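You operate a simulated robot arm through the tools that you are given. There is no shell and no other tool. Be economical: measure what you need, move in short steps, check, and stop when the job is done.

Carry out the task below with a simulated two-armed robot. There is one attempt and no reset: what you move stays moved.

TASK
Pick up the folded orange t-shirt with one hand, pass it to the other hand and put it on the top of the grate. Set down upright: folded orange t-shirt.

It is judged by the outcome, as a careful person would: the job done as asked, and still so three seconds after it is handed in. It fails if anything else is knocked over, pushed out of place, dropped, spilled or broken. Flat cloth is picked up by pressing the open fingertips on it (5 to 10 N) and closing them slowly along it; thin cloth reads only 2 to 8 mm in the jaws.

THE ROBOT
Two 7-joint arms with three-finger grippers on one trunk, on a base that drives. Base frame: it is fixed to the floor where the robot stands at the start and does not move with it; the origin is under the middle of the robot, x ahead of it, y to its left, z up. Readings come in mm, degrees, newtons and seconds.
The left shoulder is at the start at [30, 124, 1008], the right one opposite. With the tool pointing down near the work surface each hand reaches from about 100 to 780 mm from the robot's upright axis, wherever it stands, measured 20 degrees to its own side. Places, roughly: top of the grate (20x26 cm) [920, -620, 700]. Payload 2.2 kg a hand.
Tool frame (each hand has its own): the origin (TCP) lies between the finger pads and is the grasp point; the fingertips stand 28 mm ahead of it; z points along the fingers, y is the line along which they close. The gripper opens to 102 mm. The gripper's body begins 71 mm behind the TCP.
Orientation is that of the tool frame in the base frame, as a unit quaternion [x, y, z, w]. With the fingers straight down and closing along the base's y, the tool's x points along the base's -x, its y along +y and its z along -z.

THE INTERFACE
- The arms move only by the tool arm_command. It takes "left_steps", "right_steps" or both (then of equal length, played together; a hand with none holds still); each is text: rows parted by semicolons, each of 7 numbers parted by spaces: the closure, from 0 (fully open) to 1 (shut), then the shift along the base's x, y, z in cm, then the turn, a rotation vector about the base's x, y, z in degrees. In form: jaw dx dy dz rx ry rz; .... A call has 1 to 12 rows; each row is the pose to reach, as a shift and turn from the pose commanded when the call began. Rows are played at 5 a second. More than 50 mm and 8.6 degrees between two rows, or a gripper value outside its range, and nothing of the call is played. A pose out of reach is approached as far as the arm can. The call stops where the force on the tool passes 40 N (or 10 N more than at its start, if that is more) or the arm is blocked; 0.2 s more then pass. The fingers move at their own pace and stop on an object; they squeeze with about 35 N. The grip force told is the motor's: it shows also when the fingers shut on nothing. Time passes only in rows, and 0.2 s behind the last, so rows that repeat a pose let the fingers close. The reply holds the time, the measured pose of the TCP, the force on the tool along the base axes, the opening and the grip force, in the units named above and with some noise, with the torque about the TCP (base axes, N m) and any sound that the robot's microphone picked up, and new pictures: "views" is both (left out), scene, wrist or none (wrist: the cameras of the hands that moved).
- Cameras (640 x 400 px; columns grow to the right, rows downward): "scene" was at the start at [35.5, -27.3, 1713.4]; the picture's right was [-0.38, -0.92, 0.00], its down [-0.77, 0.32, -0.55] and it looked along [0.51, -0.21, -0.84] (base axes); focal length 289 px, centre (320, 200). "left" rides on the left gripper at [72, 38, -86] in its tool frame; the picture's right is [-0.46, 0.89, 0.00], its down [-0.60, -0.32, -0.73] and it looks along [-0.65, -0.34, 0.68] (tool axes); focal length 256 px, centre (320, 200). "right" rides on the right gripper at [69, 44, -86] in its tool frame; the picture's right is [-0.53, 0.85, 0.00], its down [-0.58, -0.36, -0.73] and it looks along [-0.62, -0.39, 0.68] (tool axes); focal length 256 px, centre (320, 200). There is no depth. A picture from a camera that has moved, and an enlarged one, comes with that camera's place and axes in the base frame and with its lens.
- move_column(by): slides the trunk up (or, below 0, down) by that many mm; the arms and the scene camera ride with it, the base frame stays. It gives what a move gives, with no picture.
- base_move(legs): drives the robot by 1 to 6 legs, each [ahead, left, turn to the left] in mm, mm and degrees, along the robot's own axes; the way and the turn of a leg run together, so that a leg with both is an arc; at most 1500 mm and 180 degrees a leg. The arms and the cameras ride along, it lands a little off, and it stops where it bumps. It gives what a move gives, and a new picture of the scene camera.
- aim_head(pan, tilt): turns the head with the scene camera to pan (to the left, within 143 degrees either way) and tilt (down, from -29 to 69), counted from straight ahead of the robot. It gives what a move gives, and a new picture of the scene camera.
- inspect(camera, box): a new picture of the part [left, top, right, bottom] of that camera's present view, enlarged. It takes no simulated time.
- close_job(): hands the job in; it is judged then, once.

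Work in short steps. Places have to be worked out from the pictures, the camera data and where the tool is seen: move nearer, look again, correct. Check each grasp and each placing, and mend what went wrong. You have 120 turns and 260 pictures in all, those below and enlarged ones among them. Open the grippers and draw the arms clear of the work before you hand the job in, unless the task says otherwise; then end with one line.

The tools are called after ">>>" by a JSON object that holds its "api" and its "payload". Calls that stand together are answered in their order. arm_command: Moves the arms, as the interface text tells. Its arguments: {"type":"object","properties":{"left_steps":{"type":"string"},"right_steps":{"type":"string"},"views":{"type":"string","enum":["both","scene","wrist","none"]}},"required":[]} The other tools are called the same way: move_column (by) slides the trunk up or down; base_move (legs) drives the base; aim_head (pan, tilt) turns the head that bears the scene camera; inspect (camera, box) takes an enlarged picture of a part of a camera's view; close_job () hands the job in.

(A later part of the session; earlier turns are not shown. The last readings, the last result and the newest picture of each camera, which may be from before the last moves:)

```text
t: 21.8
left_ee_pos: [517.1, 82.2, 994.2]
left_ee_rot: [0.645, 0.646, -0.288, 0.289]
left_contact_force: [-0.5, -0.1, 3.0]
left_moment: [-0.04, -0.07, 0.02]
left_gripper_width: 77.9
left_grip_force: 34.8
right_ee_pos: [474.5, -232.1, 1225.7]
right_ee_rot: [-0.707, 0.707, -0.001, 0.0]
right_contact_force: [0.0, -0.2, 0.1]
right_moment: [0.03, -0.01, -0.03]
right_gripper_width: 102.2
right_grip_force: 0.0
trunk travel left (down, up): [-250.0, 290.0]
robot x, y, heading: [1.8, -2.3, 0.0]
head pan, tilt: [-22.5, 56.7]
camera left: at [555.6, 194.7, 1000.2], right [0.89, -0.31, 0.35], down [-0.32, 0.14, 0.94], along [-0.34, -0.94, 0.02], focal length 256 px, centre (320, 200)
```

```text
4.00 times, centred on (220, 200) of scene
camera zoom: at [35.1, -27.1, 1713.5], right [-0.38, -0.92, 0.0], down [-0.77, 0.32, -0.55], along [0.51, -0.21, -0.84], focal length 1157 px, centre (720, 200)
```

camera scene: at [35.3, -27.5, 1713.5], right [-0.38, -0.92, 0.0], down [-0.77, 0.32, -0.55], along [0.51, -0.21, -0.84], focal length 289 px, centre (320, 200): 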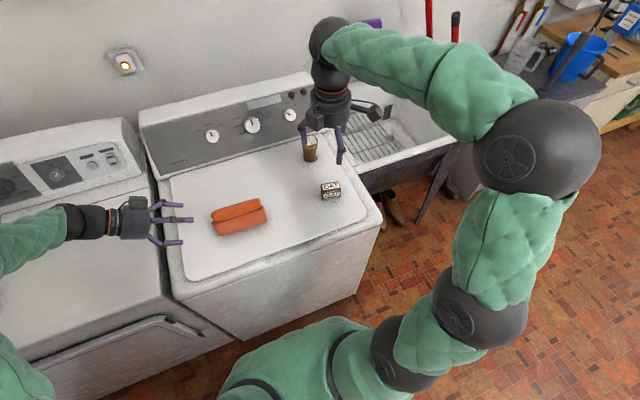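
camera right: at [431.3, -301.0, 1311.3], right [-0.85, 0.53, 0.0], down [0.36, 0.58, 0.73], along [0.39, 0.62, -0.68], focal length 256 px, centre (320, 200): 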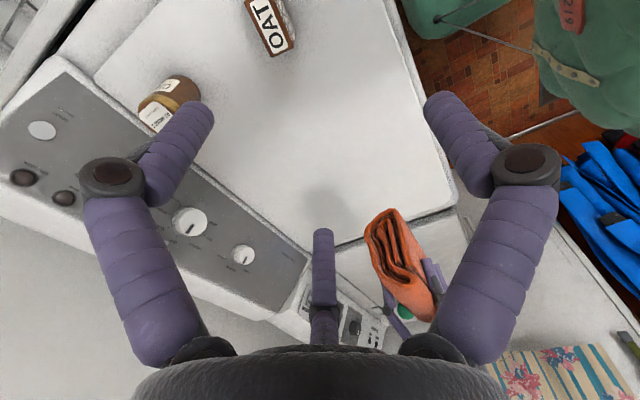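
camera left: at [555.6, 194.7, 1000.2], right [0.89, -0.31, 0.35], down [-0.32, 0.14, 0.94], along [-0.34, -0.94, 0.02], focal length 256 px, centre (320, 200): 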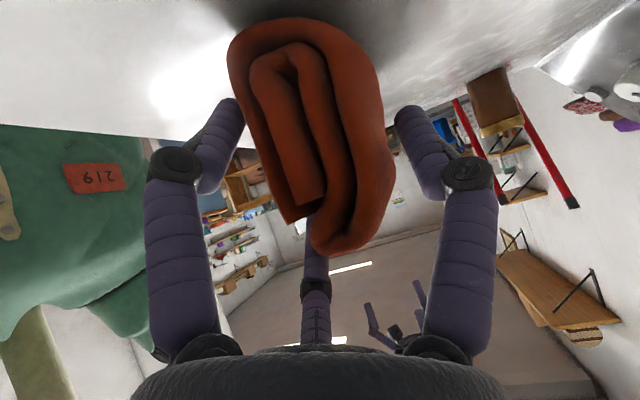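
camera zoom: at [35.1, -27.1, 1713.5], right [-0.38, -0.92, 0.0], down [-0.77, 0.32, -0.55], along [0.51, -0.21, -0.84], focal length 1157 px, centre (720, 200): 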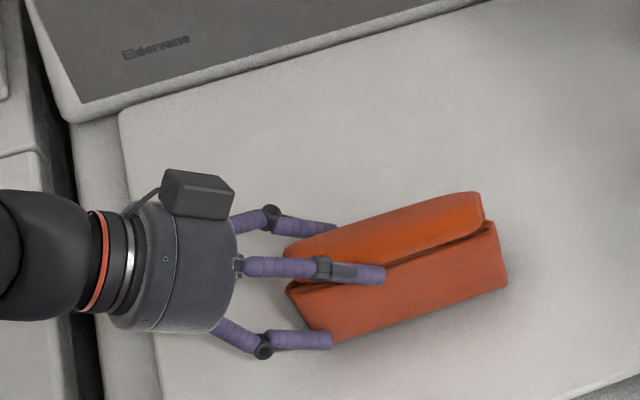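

Gripped again at 78 mm, 35 N. Lifting.

>>> {"api": "arm_command", "payload": {"left_steps": "1 0 0 1 0 0 0; 1 0 0 2 0 0 0; 1 0 0 4 0 0 0; 1 -.5 0 7 0 0 0; 1 -1 0 10 0 0 0; 1 -1.5 0 13 0 0 0; 1 -2 0 16 0 0 0; 1 -2 0 17 0 0 0; 1 -2 0 17 0 0 0", "views": "both"}}

>>> {"api": "inspect", "payload": {"camera": "scene", "box": [120, 110, 300, 230]}}

>>> {"api": "inspect", "payload": {"camera": "right", "box": [300, 170, 480, 340]}}

```text
t: 23.8
left_ee_pos: [499.5, 81.4, 1165.4]
left_ee_rot: [0.645, 0.647, -0.287, 0.288]
left_contact_force: [-0.2, 0.7, -1.1]
left_moment: [0.09, 0.01, -0.01]
left_gripper_width: 77.9
left_grip_force: 34.8
right_ee_pos: [473.8, -230.9, 1225.2]
right_ee_rot: [-0.707, 0.707, 0.0, 0.0]
right_contact_force: [-1.2, -0.7, 0.3]
right_moment: [-0.01, -0.01, 0.03]
right_gripper_width: 101.9
right_grip_force: 0.1
trunk travel left (down, up): [-250.0, 290.0]
robot x, y, heading: [2.9, -0.3, 0.1]
head pan, tilt: [-22.5, 56.7]
camera scene: at [35.6, -27.2, 1713.4], right [-0.38, -0.92, 0.0], down [-0.77, 0.32, -0.55], along [0.51, -0.21, -0.84], focal length 289 px, centre (320, 200)
camera left: at [537.2, 194.3, 1170.3], right [0.89, -0.31, 0.35], down [-0.32, 0.14, 0.94], along [-0.34, -0.94, 0.02], focal length 256 px, centre (320, 200)
```

scene: 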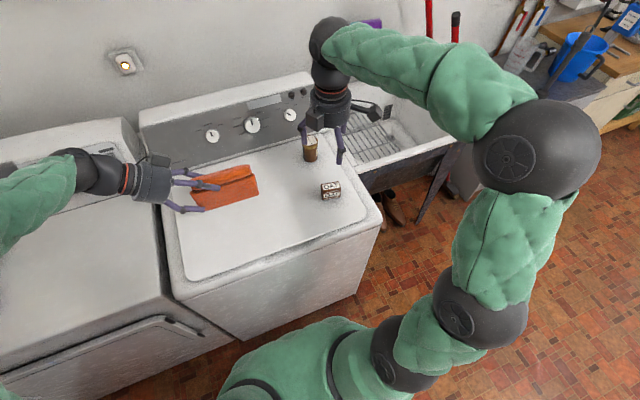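
left: 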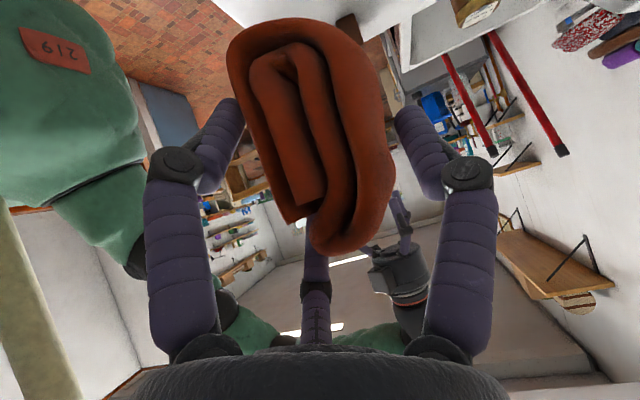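

```text
3.33 times, centred on (210, 170) of scene
camera zoom: at [35.6, -27.2, 1713.4], right [-0.38, -0.92, 0.0], down [-0.77, 0.32, -0.55], along [0.51, -0.21, -0.84], focal length 964 px, centre (687, 300)
```

zoom: 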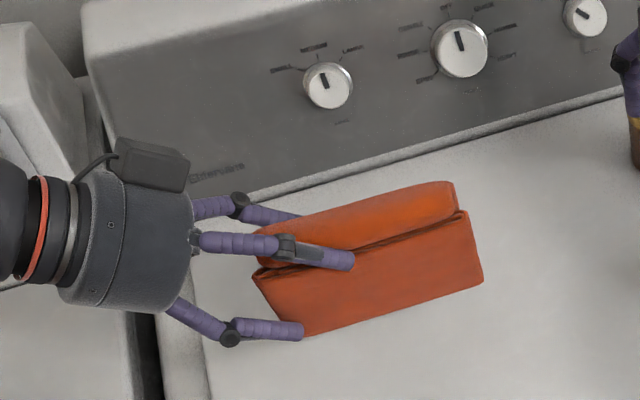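

```text
2.35 times, centred on (390, 255) of right
camera zoom: at [431.3, -301.0, 1311.1], right [-0.85, 0.53, 0.0], down [0.36, 0.58, 0.73], along [0.39, 0.62, -0.68], focal length 602 px, centre (155, 71)
```

zoom: 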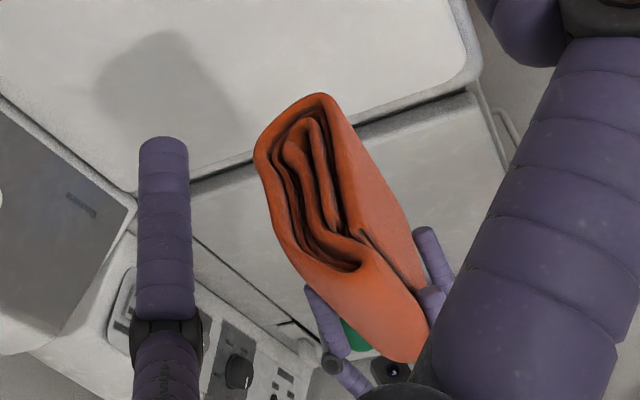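

The shirt is held by its end with the middle free. I bring the right hand to a pre-grasp: leaned 38° toward -y, 100 mm back along its axis, fingers slightly pre-closed.

>>> {"api": "arm_command", "payload": {"right_steps": "0.14 .7 2.5 .5 6.5 0 0; 0.14 1.4 5 1 13 0 0; 0.14 2.1 7.5 1.5 19.5 0 0; 0.14 2.8 10 1.7 26 0 0; 0.14 3.5 12.5 1.7 32.5 0 0; 0.14 4.4 14.8 1.7 38 0 0; 0.14 4.4 14.8 1.7 38 0 0", "views": "both"}}

>>> {"api": "inspect", "payload": {"camera": "scene", "box": [120, 90, 320, 230]}}

```text
t: 25.4
left_ee_pos: [498.6, 81.3, 1164.9]
left_ee_rot: [0.646, 0.646, -0.287, 0.289]
left_contact_force: [0.5, -0.3, -2.0]
left_moment: [0.13, 0.05, -0.01]
left_gripper_width: 78.0
left_grip_force: 35.1
right_ee_pos: [519.5, -83.3, 1243.0]
right_ee_rot: [-0.668, 0.669, 0.23, 0.231]
right_contact_force: [0.4, 0.5, -0.1]
right_moment: [-0.01, 0.01, -0.01]
right_gripper_width: 87.7
right_grip_force: 0.2
trunk travel left (down, up): [-250.0, 290.0]
robot x, y, heading: [-2.8, 0.6, -0.0]
head pan, tilt: [-22.5, 56.7]
camera scene: at [35.2, -27.4, 1713.5], right [-0.38, -0.92, 0.0], down [-0.77, 0.32, -0.55], along [0.51, -0.21, -0.84], focal length 289 px, centre (320, 200)
camera right: at [476.0, -190.8, 1267.8], right [-0.85, 0.42, 0.33], down [0.36, 0.0, 0.93], along [0.39, 0.91, -0.16], focal length 256 px, centre (320, 200)
```

scene: 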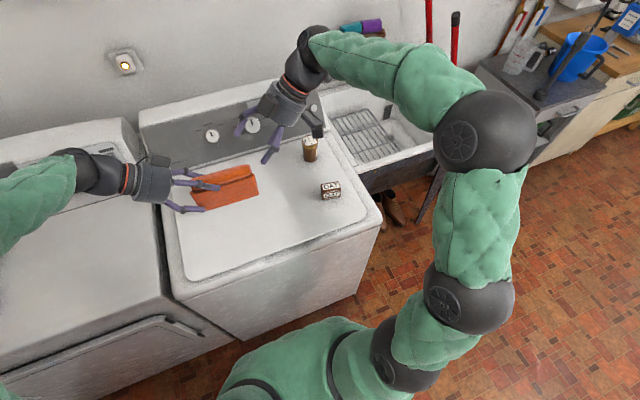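
right: 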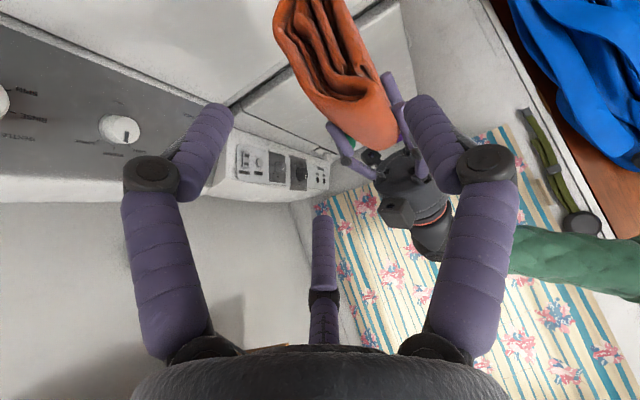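

```text
2.86 times, centred on (220, 160) of scene
camera zoom: at [35.2, -27.4, 1713.5], right [-0.38, -0.92, 0.0], down [-0.77, 0.32, -0.55], along [0.51, -0.21, -0.84], focal length 827 px, centre (606, 314)
```

zoom: 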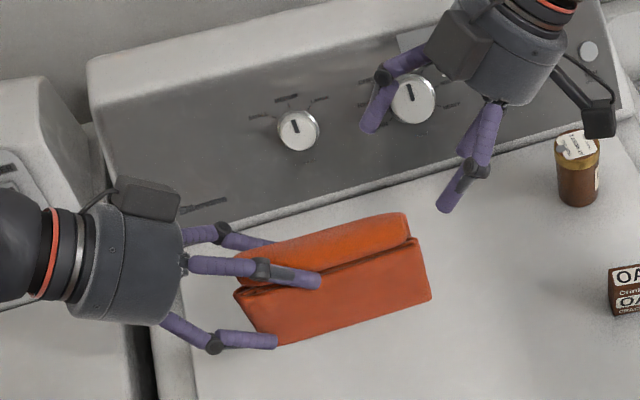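

The model predicts the right fingertips well. I advance 65 mm along the axis, shifting x by -5 mm, then look again.

>>> {"api": "arm_command", "payload": {"right_steps": "0.14 -.5 1.2 -1.6 0 0 0; 0.14 -.5 2.4 -3.2 0 0 0; 0.14 -.5 4 -5.1 0 0 0; 0.14 -.5 4 -5.1 0 0 0", "views": "wrist"}}

>>> {"api": "inspect", "payload": {"camera": "scene", "box": [160, 110, 300, 220]}}

>>> {"api": "inspect", "payload": {"camera": "left", "box": [180, 0, 480, 300]}}

```text
t: 26.4
left_ee_pos: [497.9, 80.7, 1164.6]
left_ee_rot: [0.645, 0.647, -0.287, 0.288]
left_contact_force: [0.1, -0.4, -3.0]
left_moment: [0.11, -0.01, 0.01]
left_gripper_width: 78.2
left_grip_force: 35.0
right_ee_pos: [515.1, -44.5, 1190.0]
right_ee_rot: [-0.668, 0.669, 0.23, 0.23]
right_contact_force: [0.0, 0.0, -0.1]
right_moment: [0.01, 0.01, 0.02]
right_gripper_width: 87.9
right_grip_force: 0.1
trunk travel left (down, up): [-250.0, 290.0]
robot x, y, heading: [0.3, -1.2, -0.0]
head pan, tilt: [-22.5, 56.7]
camera right: at [472.0, -151.6, 1215.6], right [-0.85, 0.42, 0.33], down [0.36, 0.0, 0.93], along [0.39, 0.91, -0.16], focal length 256 px, centre (320, 200)
```

right: 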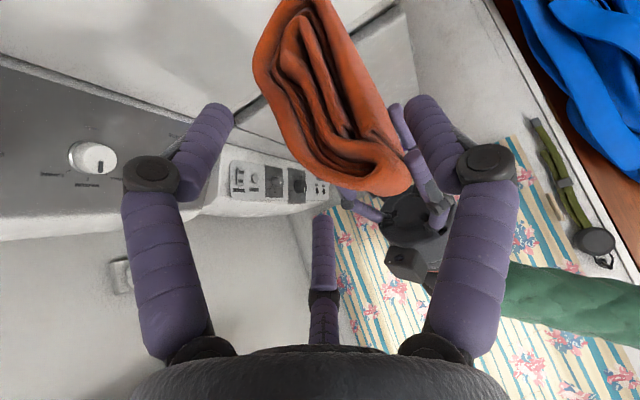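

```text
3.64 times, centred on (230, 165) of scene
camera zoom: at [35.4, -27.6, 1713.5], right [-0.38, -0.92, 0.0], down [-0.77, 0.32, -0.55], along [0.51, -0.21, -0.84], focal length 1052 px, centre (647, 327)
```

zoom: 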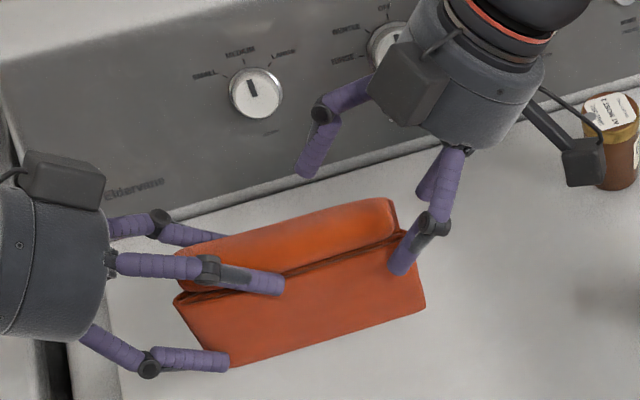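

```text
1.33 times, centred on (330, 150) of left
camera zoom: at [537.2, 194.0, 1170.2], right [0.89, -0.31, 0.35], down [-0.32, 0.14, 0.94], along [-0.34, -0.94, 0.02], focal length 341 px, centre (307, 267)
```

zoom: 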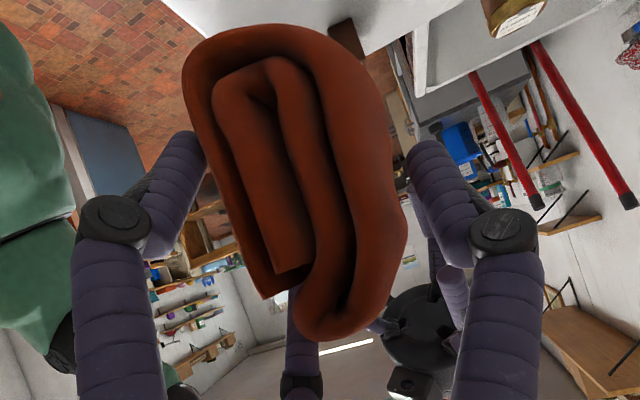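

Clear on both sides. I continue the last 35 mm along the axis.

>>> {"api": "arm_command", "payload": {"right_steps": "0.15 0 1.2 -1.4 0 0 0; 0.16 0 2.4 -2.7 0 0 0; 0.16 0 2.4 -2.7 0 0 0", "views": "wrist"}}

>>> {"api": "inspect", "payload": {"camera": "scene", "box": [160, 110, 300, 220]}}

>>> {"api": "inspect", "payload": {"camera": "left", "box": [180, 0, 480, 300]}}

```text
t: 27.2
left_ee_pos: [495.9, 79.8, 1160.9]
left_ee_rot: [0.647, 0.646, -0.29, 0.284]
left_contact_force: [-20.2, 9.7, -25.9]
left_moment: [1.53, 0.44, -1.0]
left_gripper_width: 78.2
left_grip_force: 34.9
right_ee_pos: [518.4, -19.8, 1168.2]
right_ee_rot: [-0.667, 0.669, 0.228, 0.236]
right_contact_force: [20.2, -7.4, 23.1]
right_moment: [0.95, -0.09, -0.83]
right_gripper_width: 101.8
right_grip_force: 10.1
trunk travel left (down, up): [-250.0, 290.0]
robot x, y, heading: [1.0, 0.5, -0.2]
head pan, tilt: [-22.5, 56.7]
camera right: at [473.6, -128.1, 1192.2], right [-0.85, 0.43, 0.32], down [0.35, 0.0, 0.93], along [0.4, 0.9, -0.15], focal length 256 px, centre (320, 200)
```

right: 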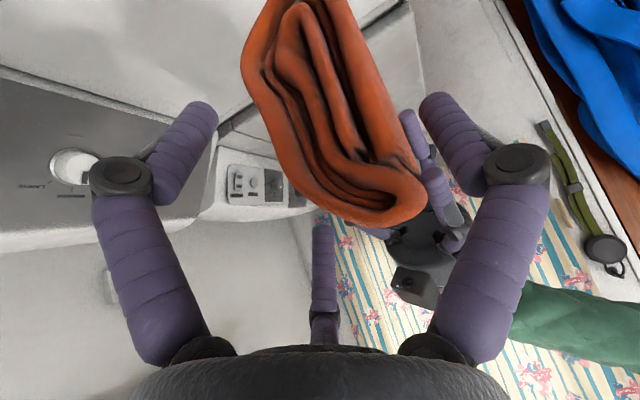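

```text
3.64 times, centred on (230, 165) of scene
camera zoom: at [35.6, -27.3, 1713.4], right [-0.38, -0.92, 0.0], down [-0.77, 0.32, -0.55], along [0.51, -0.21, -0.84], focal length 1052 px, centre (647, 327)
```

zoom: 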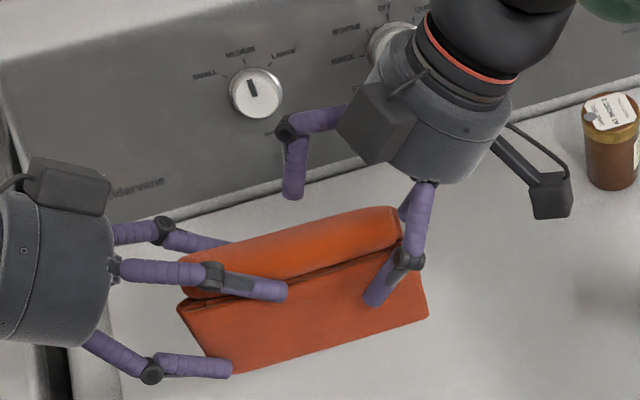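

```text
1.33 times, centred on (330, 150) of left
camera zoom: at [535.3, 193.6, 1166.4], right [0.89, -0.32, 0.34], down [-0.31, 0.14, 0.94], along [-0.35, -0.94, 0.02], focal length 341 px, centre (307, 267)
```

zoom: 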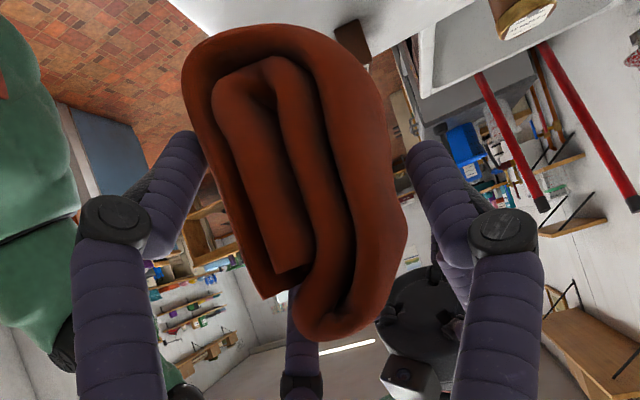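

Contact: the far fingers landed on the shirt's far shoulder because my x shift was the wrong way. I back off along the axis, move 5 mm to +x and open slightly more.

>>> {"api": "arm_command", "payload": {"right_steps": "0.1 .2 -1.4 1.6 0 0 0; 0.1 .4 -2.7 3.1 0 0 0; 0.1 .5 -2.7 3.1 0 0 0; 0.1 .5 -2.7 3.1 0 0 0", "views": "wrist"}}

>>> {"api": "inspect", "payload": {"camera": "scene", "box": [160, 110, 300, 220]}}

>>> {"api": "inspect", "payload": {"camera": "left", "box": [180, 0, 480, 300]}}

```text
t: 28.2
left_ee_pos: [499.1, 80.0, 1165.1]
left_ee_rot: [0.646, 0.646, -0.287, 0.289]
left_contact_force: [0.4, -0.9, -2.6]
left_moment: [0.11, 0.0, 0.0]
left_gripper_width: 77.8
left_grip_force: 35.1
right_ee_pos: [520.5, -45.5, 1195.6]
right_ee_rot: [0.669, -0.668, -0.231, -0.23]
right_contact_force: [0.9, 0.3, -0.6]
right_moment: [0.0, -0.03, -0.05]
right_gripper_width: 91.9
right_grip_force: 0.1
trunk travel left (down, up): [-250.0, 290.0]
robot x, y, heading: [1.3, -0.5, -0.0]
head pan, tilt: [-22.5, 56.7]
camera right: at [476.2, -155.1, 1220.0], right [-0.85, 0.42, 0.33], down [0.37, 0.01, 0.93], along [0.39, 0.91, -0.16], focal length 256 px, centre (320, 200)
```

right: 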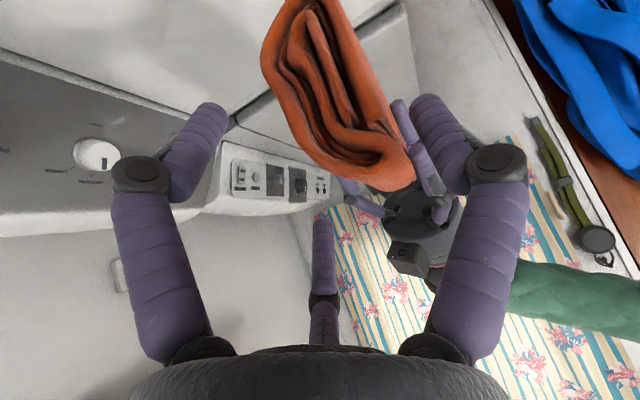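

```text
3.64 times, centred on (230, 165) of scene
camera zoom: at [35.6, -27.2, 1713.4], right [-0.38, -0.92, 0.0], down [-0.77, 0.32, -0.55], along [0.51, -0.21, -0.84], focal length 1052 px, centre (647, 327)
```

zoom: 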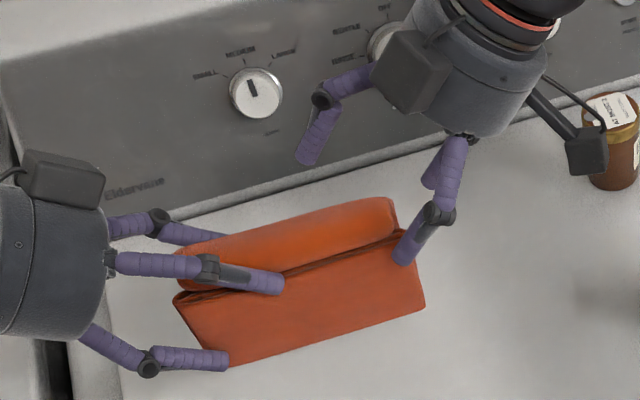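

```text
1.33 times, centred on (330, 150) of left
camera zoom: at [537.6, 194.5, 1170.5], right [0.89, -0.31, 0.35], down [-0.32, 0.14, 0.94], along [-0.34, -0.94, 0.02], focal length 341 px, centre (307, 267)
```

zoom: 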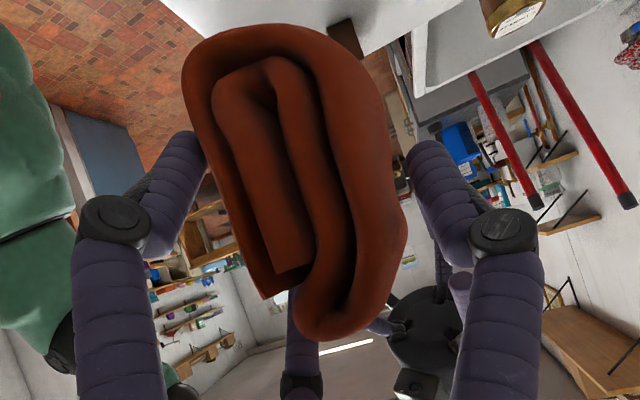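

Shirt hasn't slipped in the left hand. Re-advancing with better centring.

>>> {"api": "arm_command", "payload": {"right_steps": "0.1 0 .7 -1 0 0 0; 0.1 0 1.4 -2 0 0 0; 0.1 0 1.8 -2.6 0 0 0; 0.1 0 2 -3 0 0 0; 0.1 0 2 -3 0 0 0", "views": "wrist"}}

>>> {"api": "inspect", "payload": {"camera": "scene", "box": [160, 110, 300, 220]}}

```text
t: 29.4
left_ee_pos: [499.0, 80.9, 1165.0]
left_ee_rot: [0.646, 0.646, -0.287, 0.288]
left_contact_force: [0.2, -0.4, -2.0]
left_moment: [0.11, 0.03, 0.01]
left_gripper_width: 78.0
left_grip_force: 34.9
right_ee_pos: [519.0, -27.9, 1164.2]
right_ee_rot: [-0.668, 0.669, 0.23, 0.23]
right_contact_force: [0.1, 0.1, -0.1]
right_moment: [-0.01, 0.01, -0.02]
right_gripper_width: 91.8
right_grip_force: 0.2
trunk travel left (down, up): [-250.0, 290.0]
robot x, y, heading: [3.3, -1.1, 0.1]
head pan, tilt: [-22.5, 56.7]
camera right: at [476.0, -135.3, 1189.8], right [-0.85, 0.42, 0.33], down [0.37, 0.0, 0.93], along [0.39, 0.91, -0.16], focal length 256 px, centre (320, 200)
```

right: 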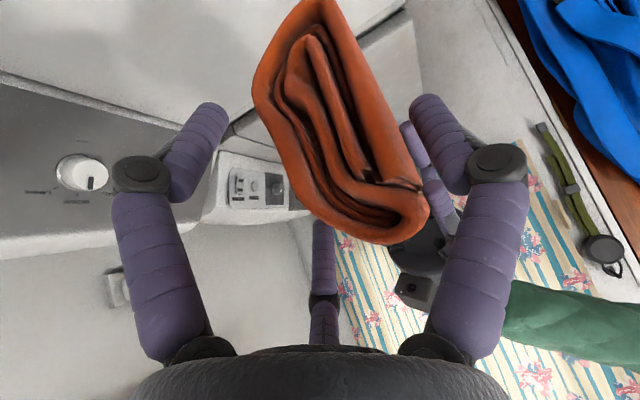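

```text
3.64 times, centred on (230, 165) of scene
camera zoom: at [35.7, -27.1, 1713.4], right [-0.38, -0.92, 0.0], down [-0.77, 0.32, -0.55], along [0.51, -0.21, -0.84], focal length 1052 px, centre (647, 327)
```

zoom: 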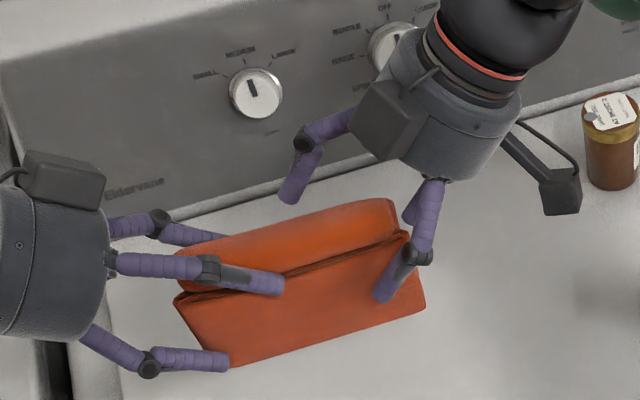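

In position without contact. I slide 6 mm further along +y while closing slowly.

>>> {"api": "arm_command", "payload": {"right_steps": "0.14 0 .3 0 0 0 0; 0.18 0 .6 0 0 0 0; 0.22 0 .6 0 0 0 0; 0.26 0 .6 0 0 0 0; 0.32 0 .6 0 0 0 0; 0.4 0 .6 0 0 0 0; 0.4 0 .6 0 0 0 0", "views": "wrist"}}

>>> {"api": "inspect", "payload": {"camera": "scene", "box": [160, 110, 300, 220]}}

```text
t: 31.0
left_ee_pos: [498.9, 81.8, 1163.9]
left_ee_rot: [0.646, 0.646, -0.288, 0.287]
left_contact_force: [-8.9, -0.2, -13.4]
left_moment: [0.94, -0.37, -0.12]
left_gripper_width: 78.0
left_grip_force: 34.4
right_ee_pos: [520.8, -21.1, 1166.4]
right_ee_rot: [-0.668, 0.669, 0.229, 0.232]
right_contact_force: [9.0, 0.6, 13.0]
right_moment: [0.4, 0.67, -0.77]
right_gripper_width: 78.6
right_grip_force: 34.8
trunk travel left (down, up): [-250.0, 290.0]
robot x, y, heading: [-0.6, 0.8, 0.0]
head pan, tilt: [-22.5, 56.7]
camera right: at [476.9, -129.2, 1191.7], right [-0.84, 0.42, 0.33], down [0.36, 0.0, 0.93], along [0.39, 0.91, -0.16], focal length 256 px, centre (320, 200)
```

right: 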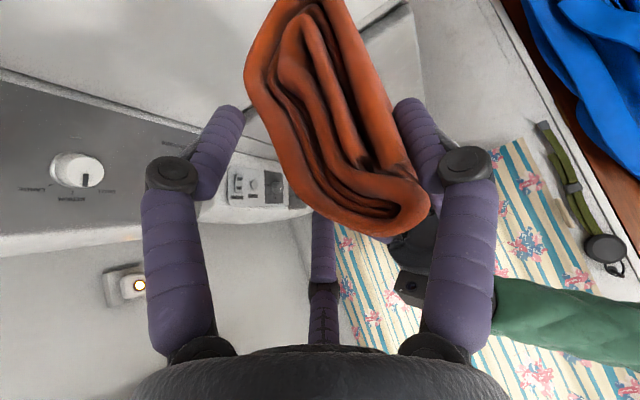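

```text
3.64 times, centred on (230, 165) of scene
camera zoom: at [35.7, -27.2, 1713.4], right [-0.38, -0.92, 0.0], down [-0.77, 0.32, -0.55], along [0.51, -0.21, -0.84], focal length 1052 px, centre (647, 327)
```

zoom: 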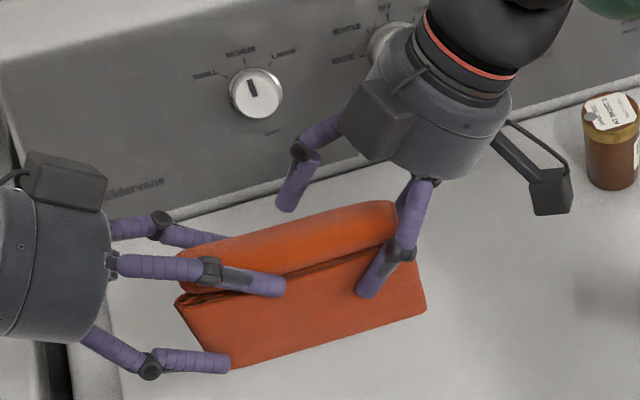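

The right hand grips at 78.6 mm, 35 N; there's mild side load, which I relieve before releasing the left.

>>> {"api": "arm_command", "payload": {"right_steps": "0.7 .15 0 .15 0 0 0; 1 .3 0 .3 0 0 0; 1 .3 0 .3 0 0 0", "views": "none"}}

```text
t: 31.8
left_ee_pos: [499.3, 82.2, 1166.5]
left_ee_rot: [0.645, 0.647, -0.287, 0.289]
left_contact_force: [0.3, 1.4, -11.2]
left_moment: [0.33, 0.08, 0.63]
left_gripper_width: 77.8
left_grip_force: 34.4
right_ee_pos: [522.3, -20.3, 1167.6]
right_ee_rot: [0.668, -0.668, -0.231, -0.23]
right_contact_force: [0.6, -1.9, 10.1]
right_moment: [0.76, 0.12, -0.63]
right_gripper_width: 78.1
right_grip_force: 34.7
trunk travel left (down, up): [-250.0, 290.0]
robot x, y, heading: [-1.0, 3.9, 0.1]
head pan, tilt: [-22.5, 56.7]
```

Side load is nearly gone. Releasing the left hand gently while the right holds.

>>> {"api": "arm_command", "payload": {"left_steps": "0.2 0 0 0 0 0 0; 0.12 0 0 0 0 0 0; 0.1 0 0 0 0 0 0; 0.1 0 0 0 0 0 0", "views": "wrist"}}

>>> {"api": "inspect", "payload": {"camera": "scene", "box": [160, 110, 300, 220]}}

```text
t: 32.8
left_ee_pos: [499.1, 81.2, 1165.1]
left_ee_rot: [0.647, 0.645, -0.288, 0.288]
left_contact_force: [0.4, -0.3, 0.2]
left_moment: [0.0, 0.0, -0.02]
left_gripper_width: 91.7
left_grip_force: 0.1
right_ee_pos: [523.7, -20.1, 1167.7]
right_ee_rot: [-0.669, 0.669, 0.231, 0.229]
right_contact_force: [-0.5, 0.7, -1.2]
right_moment: [-0.07, -0.06, -0.02]
right_gripper_width: 78.1
right_grip_force: 34.9
trunk travel left (down, up): [-250.0, 290.0]
robot x, y, heading: [1.4, 0.5, -0.1]
head pan, tilt: [-22.5, 56.7]
camera left: at [537.4, 194.4, 1170.1], right [0.89, -0.31, 0.35], down [-0.32, 0.14, 0.94], along [-0.34, -0.94, 0.02], focal length 256 px, centre (320, 200)
```

left: 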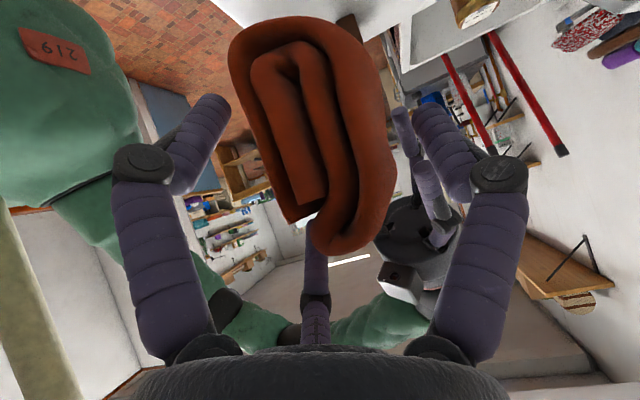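

```text
3.64 times, centred on (230, 165) of scene
camera zoom: at [35.7, -27.2, 1713.4], right [-0.38, -0.92, 0.0], down [-0.77, 0.32, -0.55], along [0.51, -0.21, -0.84], focal length 1052 px, centre (647, 327)
```

zoom: 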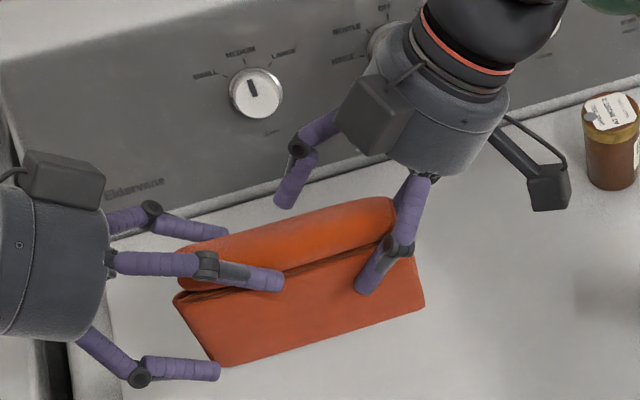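

The shirt stays in the right hand. I withdraw the left along its axis.

>>> {"api": "arm_command", "payload": {"left_steps": "0.1 0 2 1.8 0 0 0; 0.1 0 4.5 4 0 0 0; 0 0 7.5 6.7 0 0 0; 0 0 11 9.5 0 0 0; 0 0 14 11 0 0 0; 0 0 14 11 0 0 0", "views": "both"}}

```text
t: 34.2
left_ee_pos: [498.2, 221.0, 1274.1]
left_ee_rot: [0.646, 0.646, -0.287, 0.288]
left_contact_force: [0.2, -0.9, -0.4]
left_moment: [-0.03, -0.03, -0.02]
left_gripper_width: 102.2
left_grip_force: 0.1
right_ee_pos: [523.4, -21.3, 1168.6]
right_ee_rot: [0.669, -0.668, -0.231, -0.231]
right_contact_force: [-0.6, 0.0, -0.3]
right_moment: [-0.1, -0.04, 0.02]
right_gripper_width: 78.0
right_grip_force: 34.3
trunk travel left (down, up): [-250.0, 290.0]
robot x, y, heading: [2.9, 1.4, 0.2]
head pan, tilt: [-22.5, 56.7]
camera scene: at [35.5, -27.6, 1713.4], right [-0.38, -0.92, 0.0], down [-0.77, 0.32, -0.55], along [0.51, -0.21, -0.84], focal length 289 px, centre (320, 200)
camera left: at [536.9, 333.3, 1278.4], right [0.89, -0.31, 0.35], down [-0.32, 0.14, 0.94], along [-0.34, -0.94, 0.02], focal length 256 px, centre (320, 200)
```

scene: 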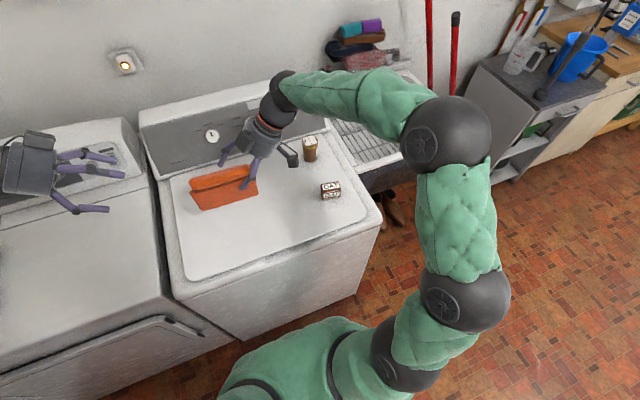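
left: 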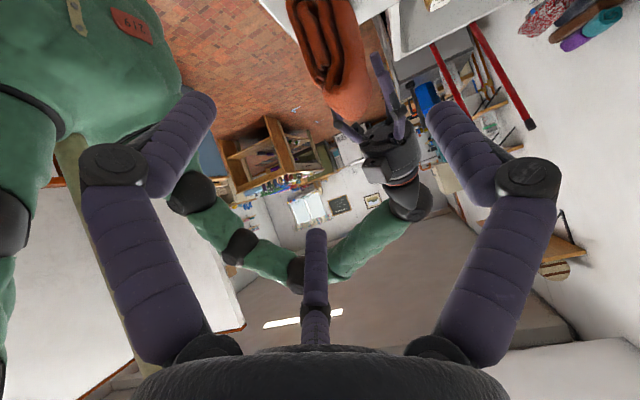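

Handover succeeded. Now I look at the sink and grate to plan the drive.

>>> {"api": "aim_head", "payload": {"pan": -38, "tilt": 42}}

>>> {"api": "inspect", "payload": {"camera": "right", "box": [0, 0, 640, 400]}}

```text
t: 35.0
left_ee_pos: [498.6, 221.1, 1273.3]
left_ee_rot: [0.647, 0.646, -0.287, 0.288]
left_contact_force: [0.5, -0.2, -0.5]
left_moment: [0.01, -0.03, 0.03]
left_gripper_width: 101.9
left_grip_force: 0.1
right_ee_pos: [523.1, -21.4, 1169.0]
right_ee_rot: [0.669, -0.669, -0.23, -0.23]
right_contact_force: [-0.2, 0.4, 0.3]
right_moment: [-0.06, 0.0, 0.02]
right_gripper_width: 78.0
right_grip_force: 35.0
trunk travel left (down, up): [-250.0, 290.0]
robot x, y, heading: [1.3, -2.2, 0.4]
head pan, tilt: [-38.0, 42.0]
camera scene: at [36.6, -51.7, 1733.2], right [-0.62, -0.79, 0.0], down [-0.53, 0.41, -0.74], along [0.59, -0.46, -0.67], focal length 289 px, centre (320, 200)
```

scene: 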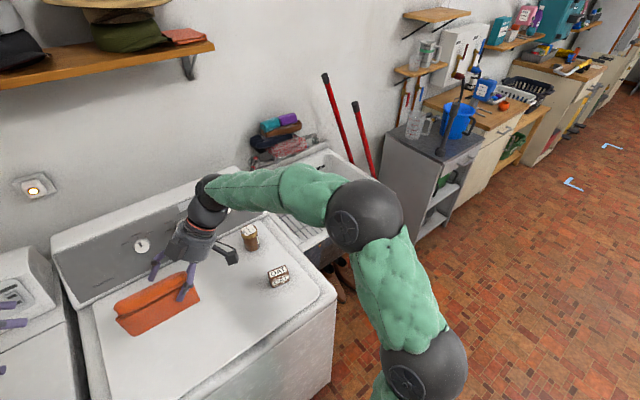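

```text
1.00 times, centred on (320, 200) of right (not enlarged: the box is as wide or as high as the picture)
camera zoom: at [479.5, -128.8, 1193.5], right [-0.85, 0.42, 0.33], down [0.36, 0.0, 0.93], along [0.39, 0.91, -0.16], focal length 256 px, centre (320, 200)
```

zoom: 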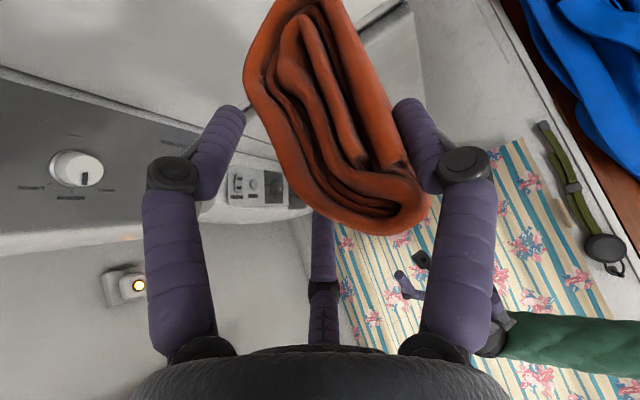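

Path right is open floor. I back off a little and drive 650 mm to the right, then look at the sink from there.

>>> {"api": "base_move", "payload": {"legs": [[-60, 0, 0], [0, -650, 0]]}}

```text
t: 39.2
left_ee_pos: [439.9, -430.6, 1271.7]
left_ee_rot: [0.641, 0.65, -0.285, 0.29]
left_contact_force: [0.4, 0.8, -0.5]
left_moment: [0.0, 0.01, -0.03]
left_gripper_width: 102.0
left_grip_force: 0.1
right_ee_pos: [470.0, -670.5, 1168.7]
right_ee_rot: [0.673, -0.664, -0.232, -0.228]
right_contact_force: [-0.1, -0.4, -1.4]
right_moment: [-0.1, -0.02, 0.0]
right_gripper_width: 78.0
right_grip_force: 34.8
trunk travel left (down, up): [-250.0, 290.0]
robot x, y, heading: [-57.7, -655.3, 0.5]
head pan, tilt: [-38.0, 42.0]
camera scene: at [-17.8, -708.0, 1733.2], right [-0.6, -0.8, 0.0], down [-0.53, 0.41, -0.74], along [0.59, -0.45, -0.67], focal length 289 px, centre (320, 200)
```

scene: 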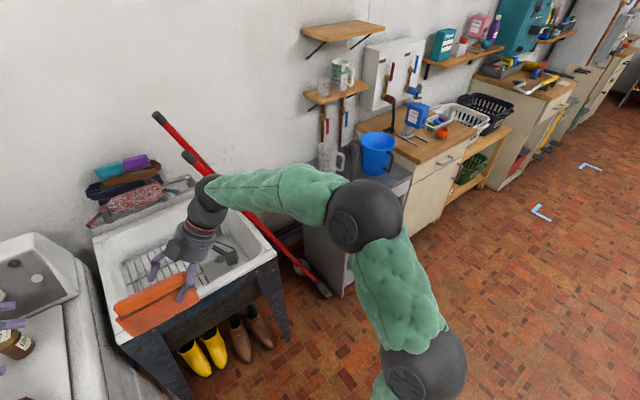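

Sink is ahead now. I turn the head straight toward it.

>>> {"api": "aim_head", "payload": {"pan": 2, "tilt": 42}}

>>> {"api": "inspect", "payload": {"camera": "scene", "box": [200, 80, 480, 280]}}

>>> {"api": "inspect", "payload": {"camera": "left", "box": [0, 0, 640, 400]}}

```text
t: 40.3
left_ee_pos: [440.7, -428.0, 1273.0]
left_ee_rot: [0.641, 0.651, -0.285, 0.29]
left_contact_force: [-0.7, 0.3, 0.5]
left_moment: [0.02, -0.01, 0.01]
left_gripper_width: 102.0
left_grip_force: 0.1
right_ee_pos: [468.2, -670.8, 1169.4]
right_ee_rot: [0.673, -0.664, -0.232, -0.229]
right_contact_force: [-0.3, -0.1, -1.7]
right_moment: [-0.11, -0.03, 0.0]
right_gripper_width: 78.1
right_grip_force: 34.6
trunk travel left (down, up): [-250.0, 290.0]
robot x, y, heading: [-54.4, -653.7, 0.6]
head pan, tilt: [2.0, 42.0]
camera scene: at [-0.9, -652.6, 1733.2], right [0.05, -1.0, 0.0], down [-0.67, -0.03, -0.74], along [0.74, 0.04, -0.67], focal length 289 px, centre (320, 200)
```

scene: 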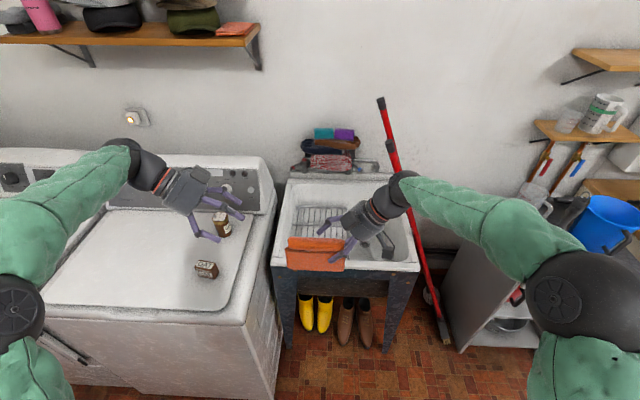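

```text
2.00 times, centred on (340, 180) of scene
camera zoom: at [-0.9, -652.6, 1733.2], right [0.05, -1.0, 0.0], down [-0.67, -0.03, -0.74], along [0.74, 0.04, -0.67], focal length 579 px, centre (280, 240)
```

zoom: 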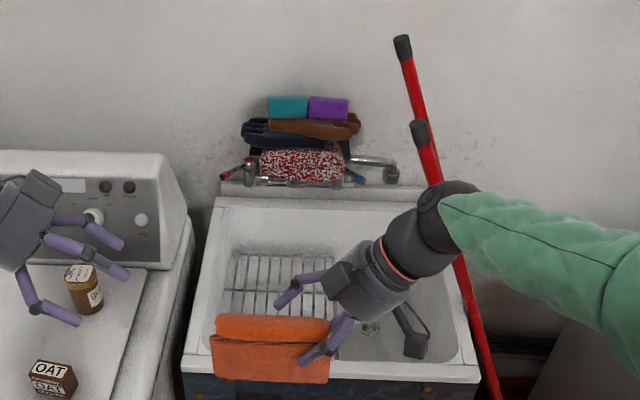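

```text
1.00 times, centred on (320, 200) of left (not enlarged: the box is as wide or as high as the picture)
camera zoom: at [477.5, -315.5, 1278.1], right [0.89, -0.3, 0.35], down [-0.32, 0.13, 0.94], along [-0.33, -0.94, 0.02], focal length 256 px, centre (320, 200)
```

zoom: 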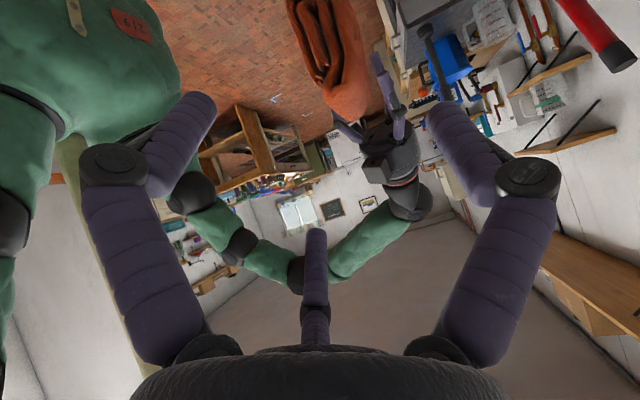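

The grate lies back-left in the sink (26 cm along y), sink front edge at about x 630. I drive forward and slightly right, turn left ~25°, and look again.

>>> {"api": "base_move", "payload": {"legs": [[0, -110, 0], [250, 0, 0], [0, 0, 25]]}}

>>> {"api": "aim_head", "payload": {"pan": -12, "tilt": 50}}

```text
t: 44.2
left_ee_pos: [551.2, -342.8, 1273.7]
left_ee_rot: [0.482, 0.776, -0.214, 0.346]
left_contact_force: [0.1, -0.2, 0.2]
left_moment: [-0.01, -0.07, -0.01]
left_gripper_width: 101.7
left_grip_force: 0.1
right_ee_pos: [679.5, -549.9, 1168.1]
right_ee_rot: [0.803, -0.499, -0.276, -0.171]
right_contact_force: [0.3, 0.3, -1.5]
right_moment: [-0.13, -0.05, 0.0]
right_gripper_width: 78.0
right_grip_force: 35.1
trunk travel left (down, up): [-250.0, 290.0]
robot x, y, heading: [199.7, -759.7, 26.1]
head pan, tilt: [2.0, 42.0]
camera scene: at [247.8, -735.8, 1733.2], right [0.47, -0.88, 0.0], down [-0.59, -0.32, -0.74], along [0.66, 0.35, -0.67], focal length 289 px, centre (320, 200)
```

scene: 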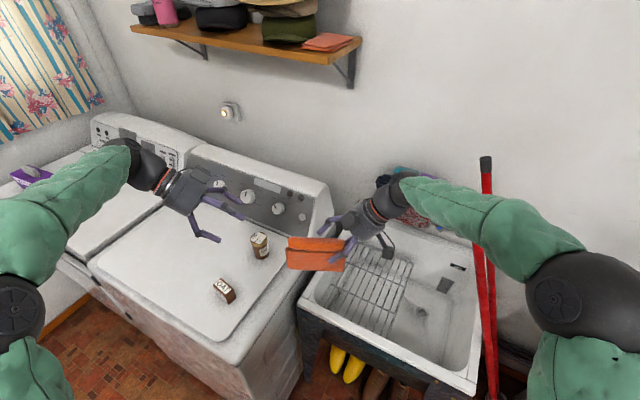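

```text
t: 45.0
left_ee_pos: [551.1, -344.8, 1273.1]
left_ee_rot: [0.482, 0.776, -0.214, 0.346]
left_contact_force: [0.1, 0.4, 0.2]
left_moment: [0.02, 0.0, 0.04]
left_gripper_width: 101.9
left_grip_force: 0.0
right_ee_pos: [679.1, -550.3, 1168.7]
right_ee_rot: [0.803, -0.5, -0.276, -0.171]
right_contact_force: [0.3, -0.2, -1.8]
right_moment: [-0.06, -0.06, -0.04]
right_gripper_width: 77.8
right_grip_force: 34.8
trunk travel left (down, up): [-250.0, 290.0]
robot x, y, heading: [203.2, -760.6, 26.4]
head pan, tilt: [-12.0, 50.0]
camera scene: at [249.1, -756.7, 1722.0], right [0.25, -0.97, 0.0], down [-0.74, -0.19, -0.64], along [0.62, 0.16, -0.77], focal length 289 px, centre (320, 200)
```

scene: 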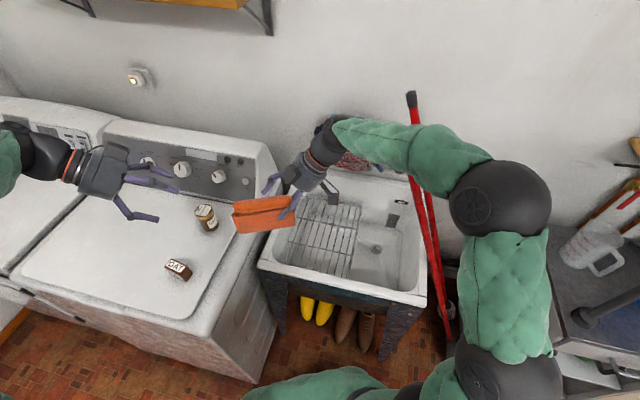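

>>> {"api": "inspect", "payload": {"camera": "scene", "box": [220, 160, 440, 310]}}

```text
2.67 times, centred on (330, 235) of scene
camera zoom: at [249.1, -756.7, 1722.0], right [0.25, -0.97, 0.0], down [-0.74, -0.19, -0.64], along [0.62, 0.16, -0.77], focal length 772 px, centre (293, 107)
```

zoom: 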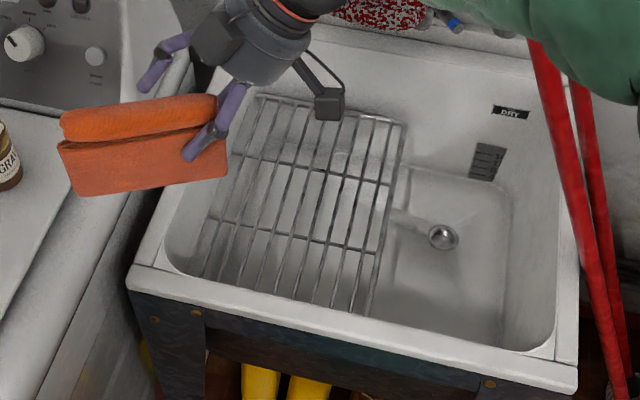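

The rim is at z≈793, grate near (910, -610, 700), spanning at least 25 × 35 cm. I rotate the shirt back square to y (-26°) and carry it over the grate, still high.

>>> {"api": "arm_command", "payload": {"right_steps": "1 1 -2.8 0 0 0 -6.5; 1 2 -5.6 0 0 0 -13; 1 4 -8.4 0 0 0 -19.5; 1 7 -11.2 0 0 0 -26.2; 1 11 -11.2 0 0 0 -26.2; 1 15 -11.2 -1 0 0 -26.2; 1 19 -11.2 -2 0 0 -26.2; 1 22.5 -11.2 -4 0 0 -26.2; 1 25.4 -11.2 -6 0 0 -26.2; 1 25.4 -11.2 -8 0 0 -26.2; 1 25.4 -11.2 -8 0 0 -26.2", "views": "both"}}

>>> {"api": "inspect", "payload": {"camera": "scene", "box": [220, 110, 440, 310]}}

```text
t: 47.4
left_ee_pos: [550.4, -344.7, 1273.8]
left_ee_rot: [0.483, 0.775, -0.215, 0.346]
left_contact_force: [0.6, -0.1, 0.1]
left_moment: [0.01, 0.01, 0.0]
left_gripper_width: 102.0
left_grip_force: 0.0
right_ee_pos: [935.5, -662.5, 1085.7]
right_ee_rot: [-0.668, 0.669, 0.231, 0.23]
right_contact_force: [1.0, -0.8, -2.2]
right_moment: [-0.1, -0.01, 0.01]
right_gripper_width: 77.9
right_grip_force: 35.3
trunk travel left (down, up): [-250.0, 290.0]
robot x, y, heading: [201.9, -763.8, 26.1]
head pan, tilt: [-12.0, 50.0]
camera scene: at [249.6, -756.7, 1722.0], right [0.24, -0.97, 0.0], down [-0.74, -0.19, -0.64], along [0.62, 0.16, -0.77], focal length 289 px, centre (320, 200)
camera right: at [891.1, -770.5, 1111.7], right [-0.84, 0.42, 0.33], down [0.37, 0.0, 0.93], along [0.39, 0.91, -0.16], focal length 256 px, centre (320, 200)
```

scene: 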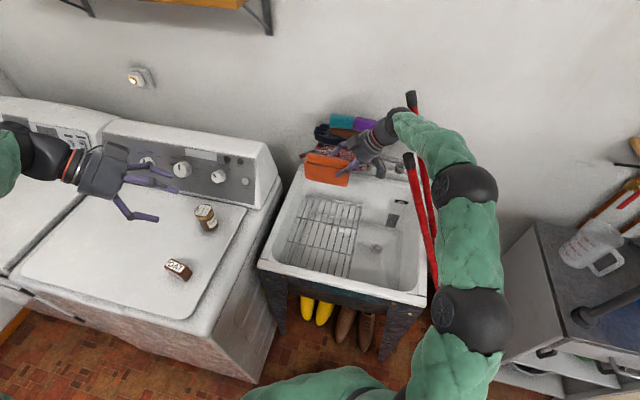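
right: 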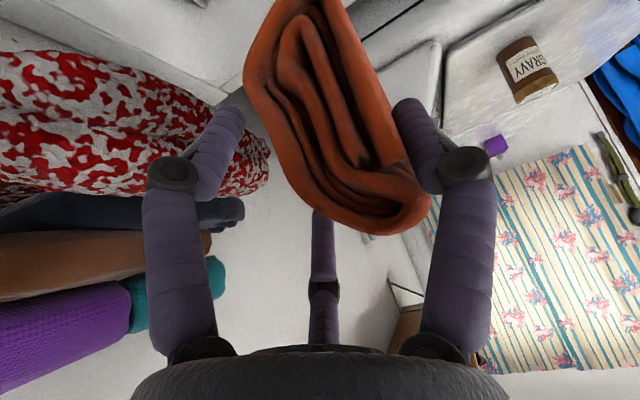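

```text
2.00 times, centred on (330, 210) of scene
camera zoom: at [249.6, -756.7, 1722.0], right [0.24, -0.97, 0.0], down [-0.74, -0.19, -0.64], along [0.62, 0.16, -0.77], focal length 579 px, centre (300, 180)
```

zoom: 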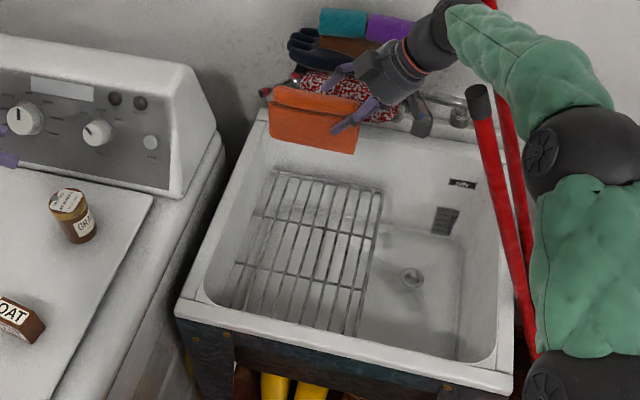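

Important: the two red handles lean over the right side of the sink (tips near (846,-836,1230) and (998,-818,1305)), so lowering with the arm leaning that way would hit them. I retrace the same path out, then will turn the hand so it leans toward the robot instead.

>>> {"api": "arm_command", "payload": {"right_steps": "1 0 0 2 0 0 0; 1 -2.9 0 4 0 0 0; 1 -6.4 0 6 0 0 0; 1 -10.4 0 7 0 0 0; 1 -14.4 0 8 0 0 0; 1 -18.4 0 8 0 0 0; 1 -21.4 1.5 8 0 0 0; 1 -24.4 3 8 0 0 0; 1 -27 3 8 0 0 0; 1 -29 3 8 0 0 0; 1 -29 3 8 0 0 0", "views": "scene"}}

```text
t: 49.8
left_ee_pos: [551.9, -345.2, 1273.7]
left_ee_rot: [0.483, 0.775, -0.215, 0.345]
left_contact_force: [0.4, 0.3, 0.4]
left_moment: [0.03, 0.0, 0.0]
left_gripper_width: 102.2
left_grip_force: 0.1
right_ee_pos: [643.5, -631.6, 1168.6]
right_ee_rot: [0.669, -0.669, -0.231, -0.229]
right_contact_force: [0.4, -0.1, -2.3]
right_moment: [-0.09, -0.04, -0.01]
right_gripper_width: 77.9
right_grip_force: 35.0
trunk travel left (down, up): [-250.0, 290.0]
robot x, y, heading: [198.0, -761.2, 26.1]
head pan, tilt: [-12.0, 50.0]
camera scene: at [249.6, -756.8, 1722.0], right [0.24, -0.97, 0.0], down [-0.74, -0.19, -0.64], along [0.62, 0.16, -0.77], focal length 289 px, centre (320, 200)
```

scene: 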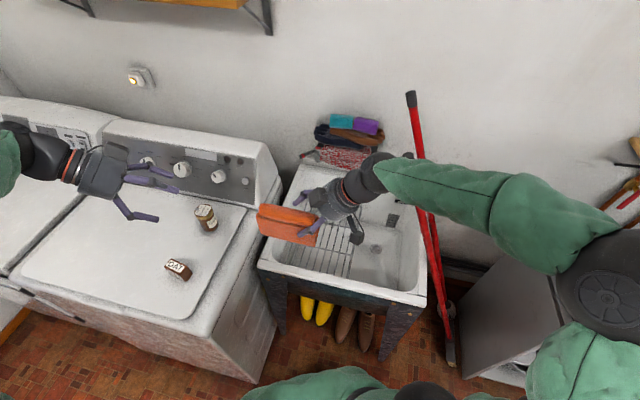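

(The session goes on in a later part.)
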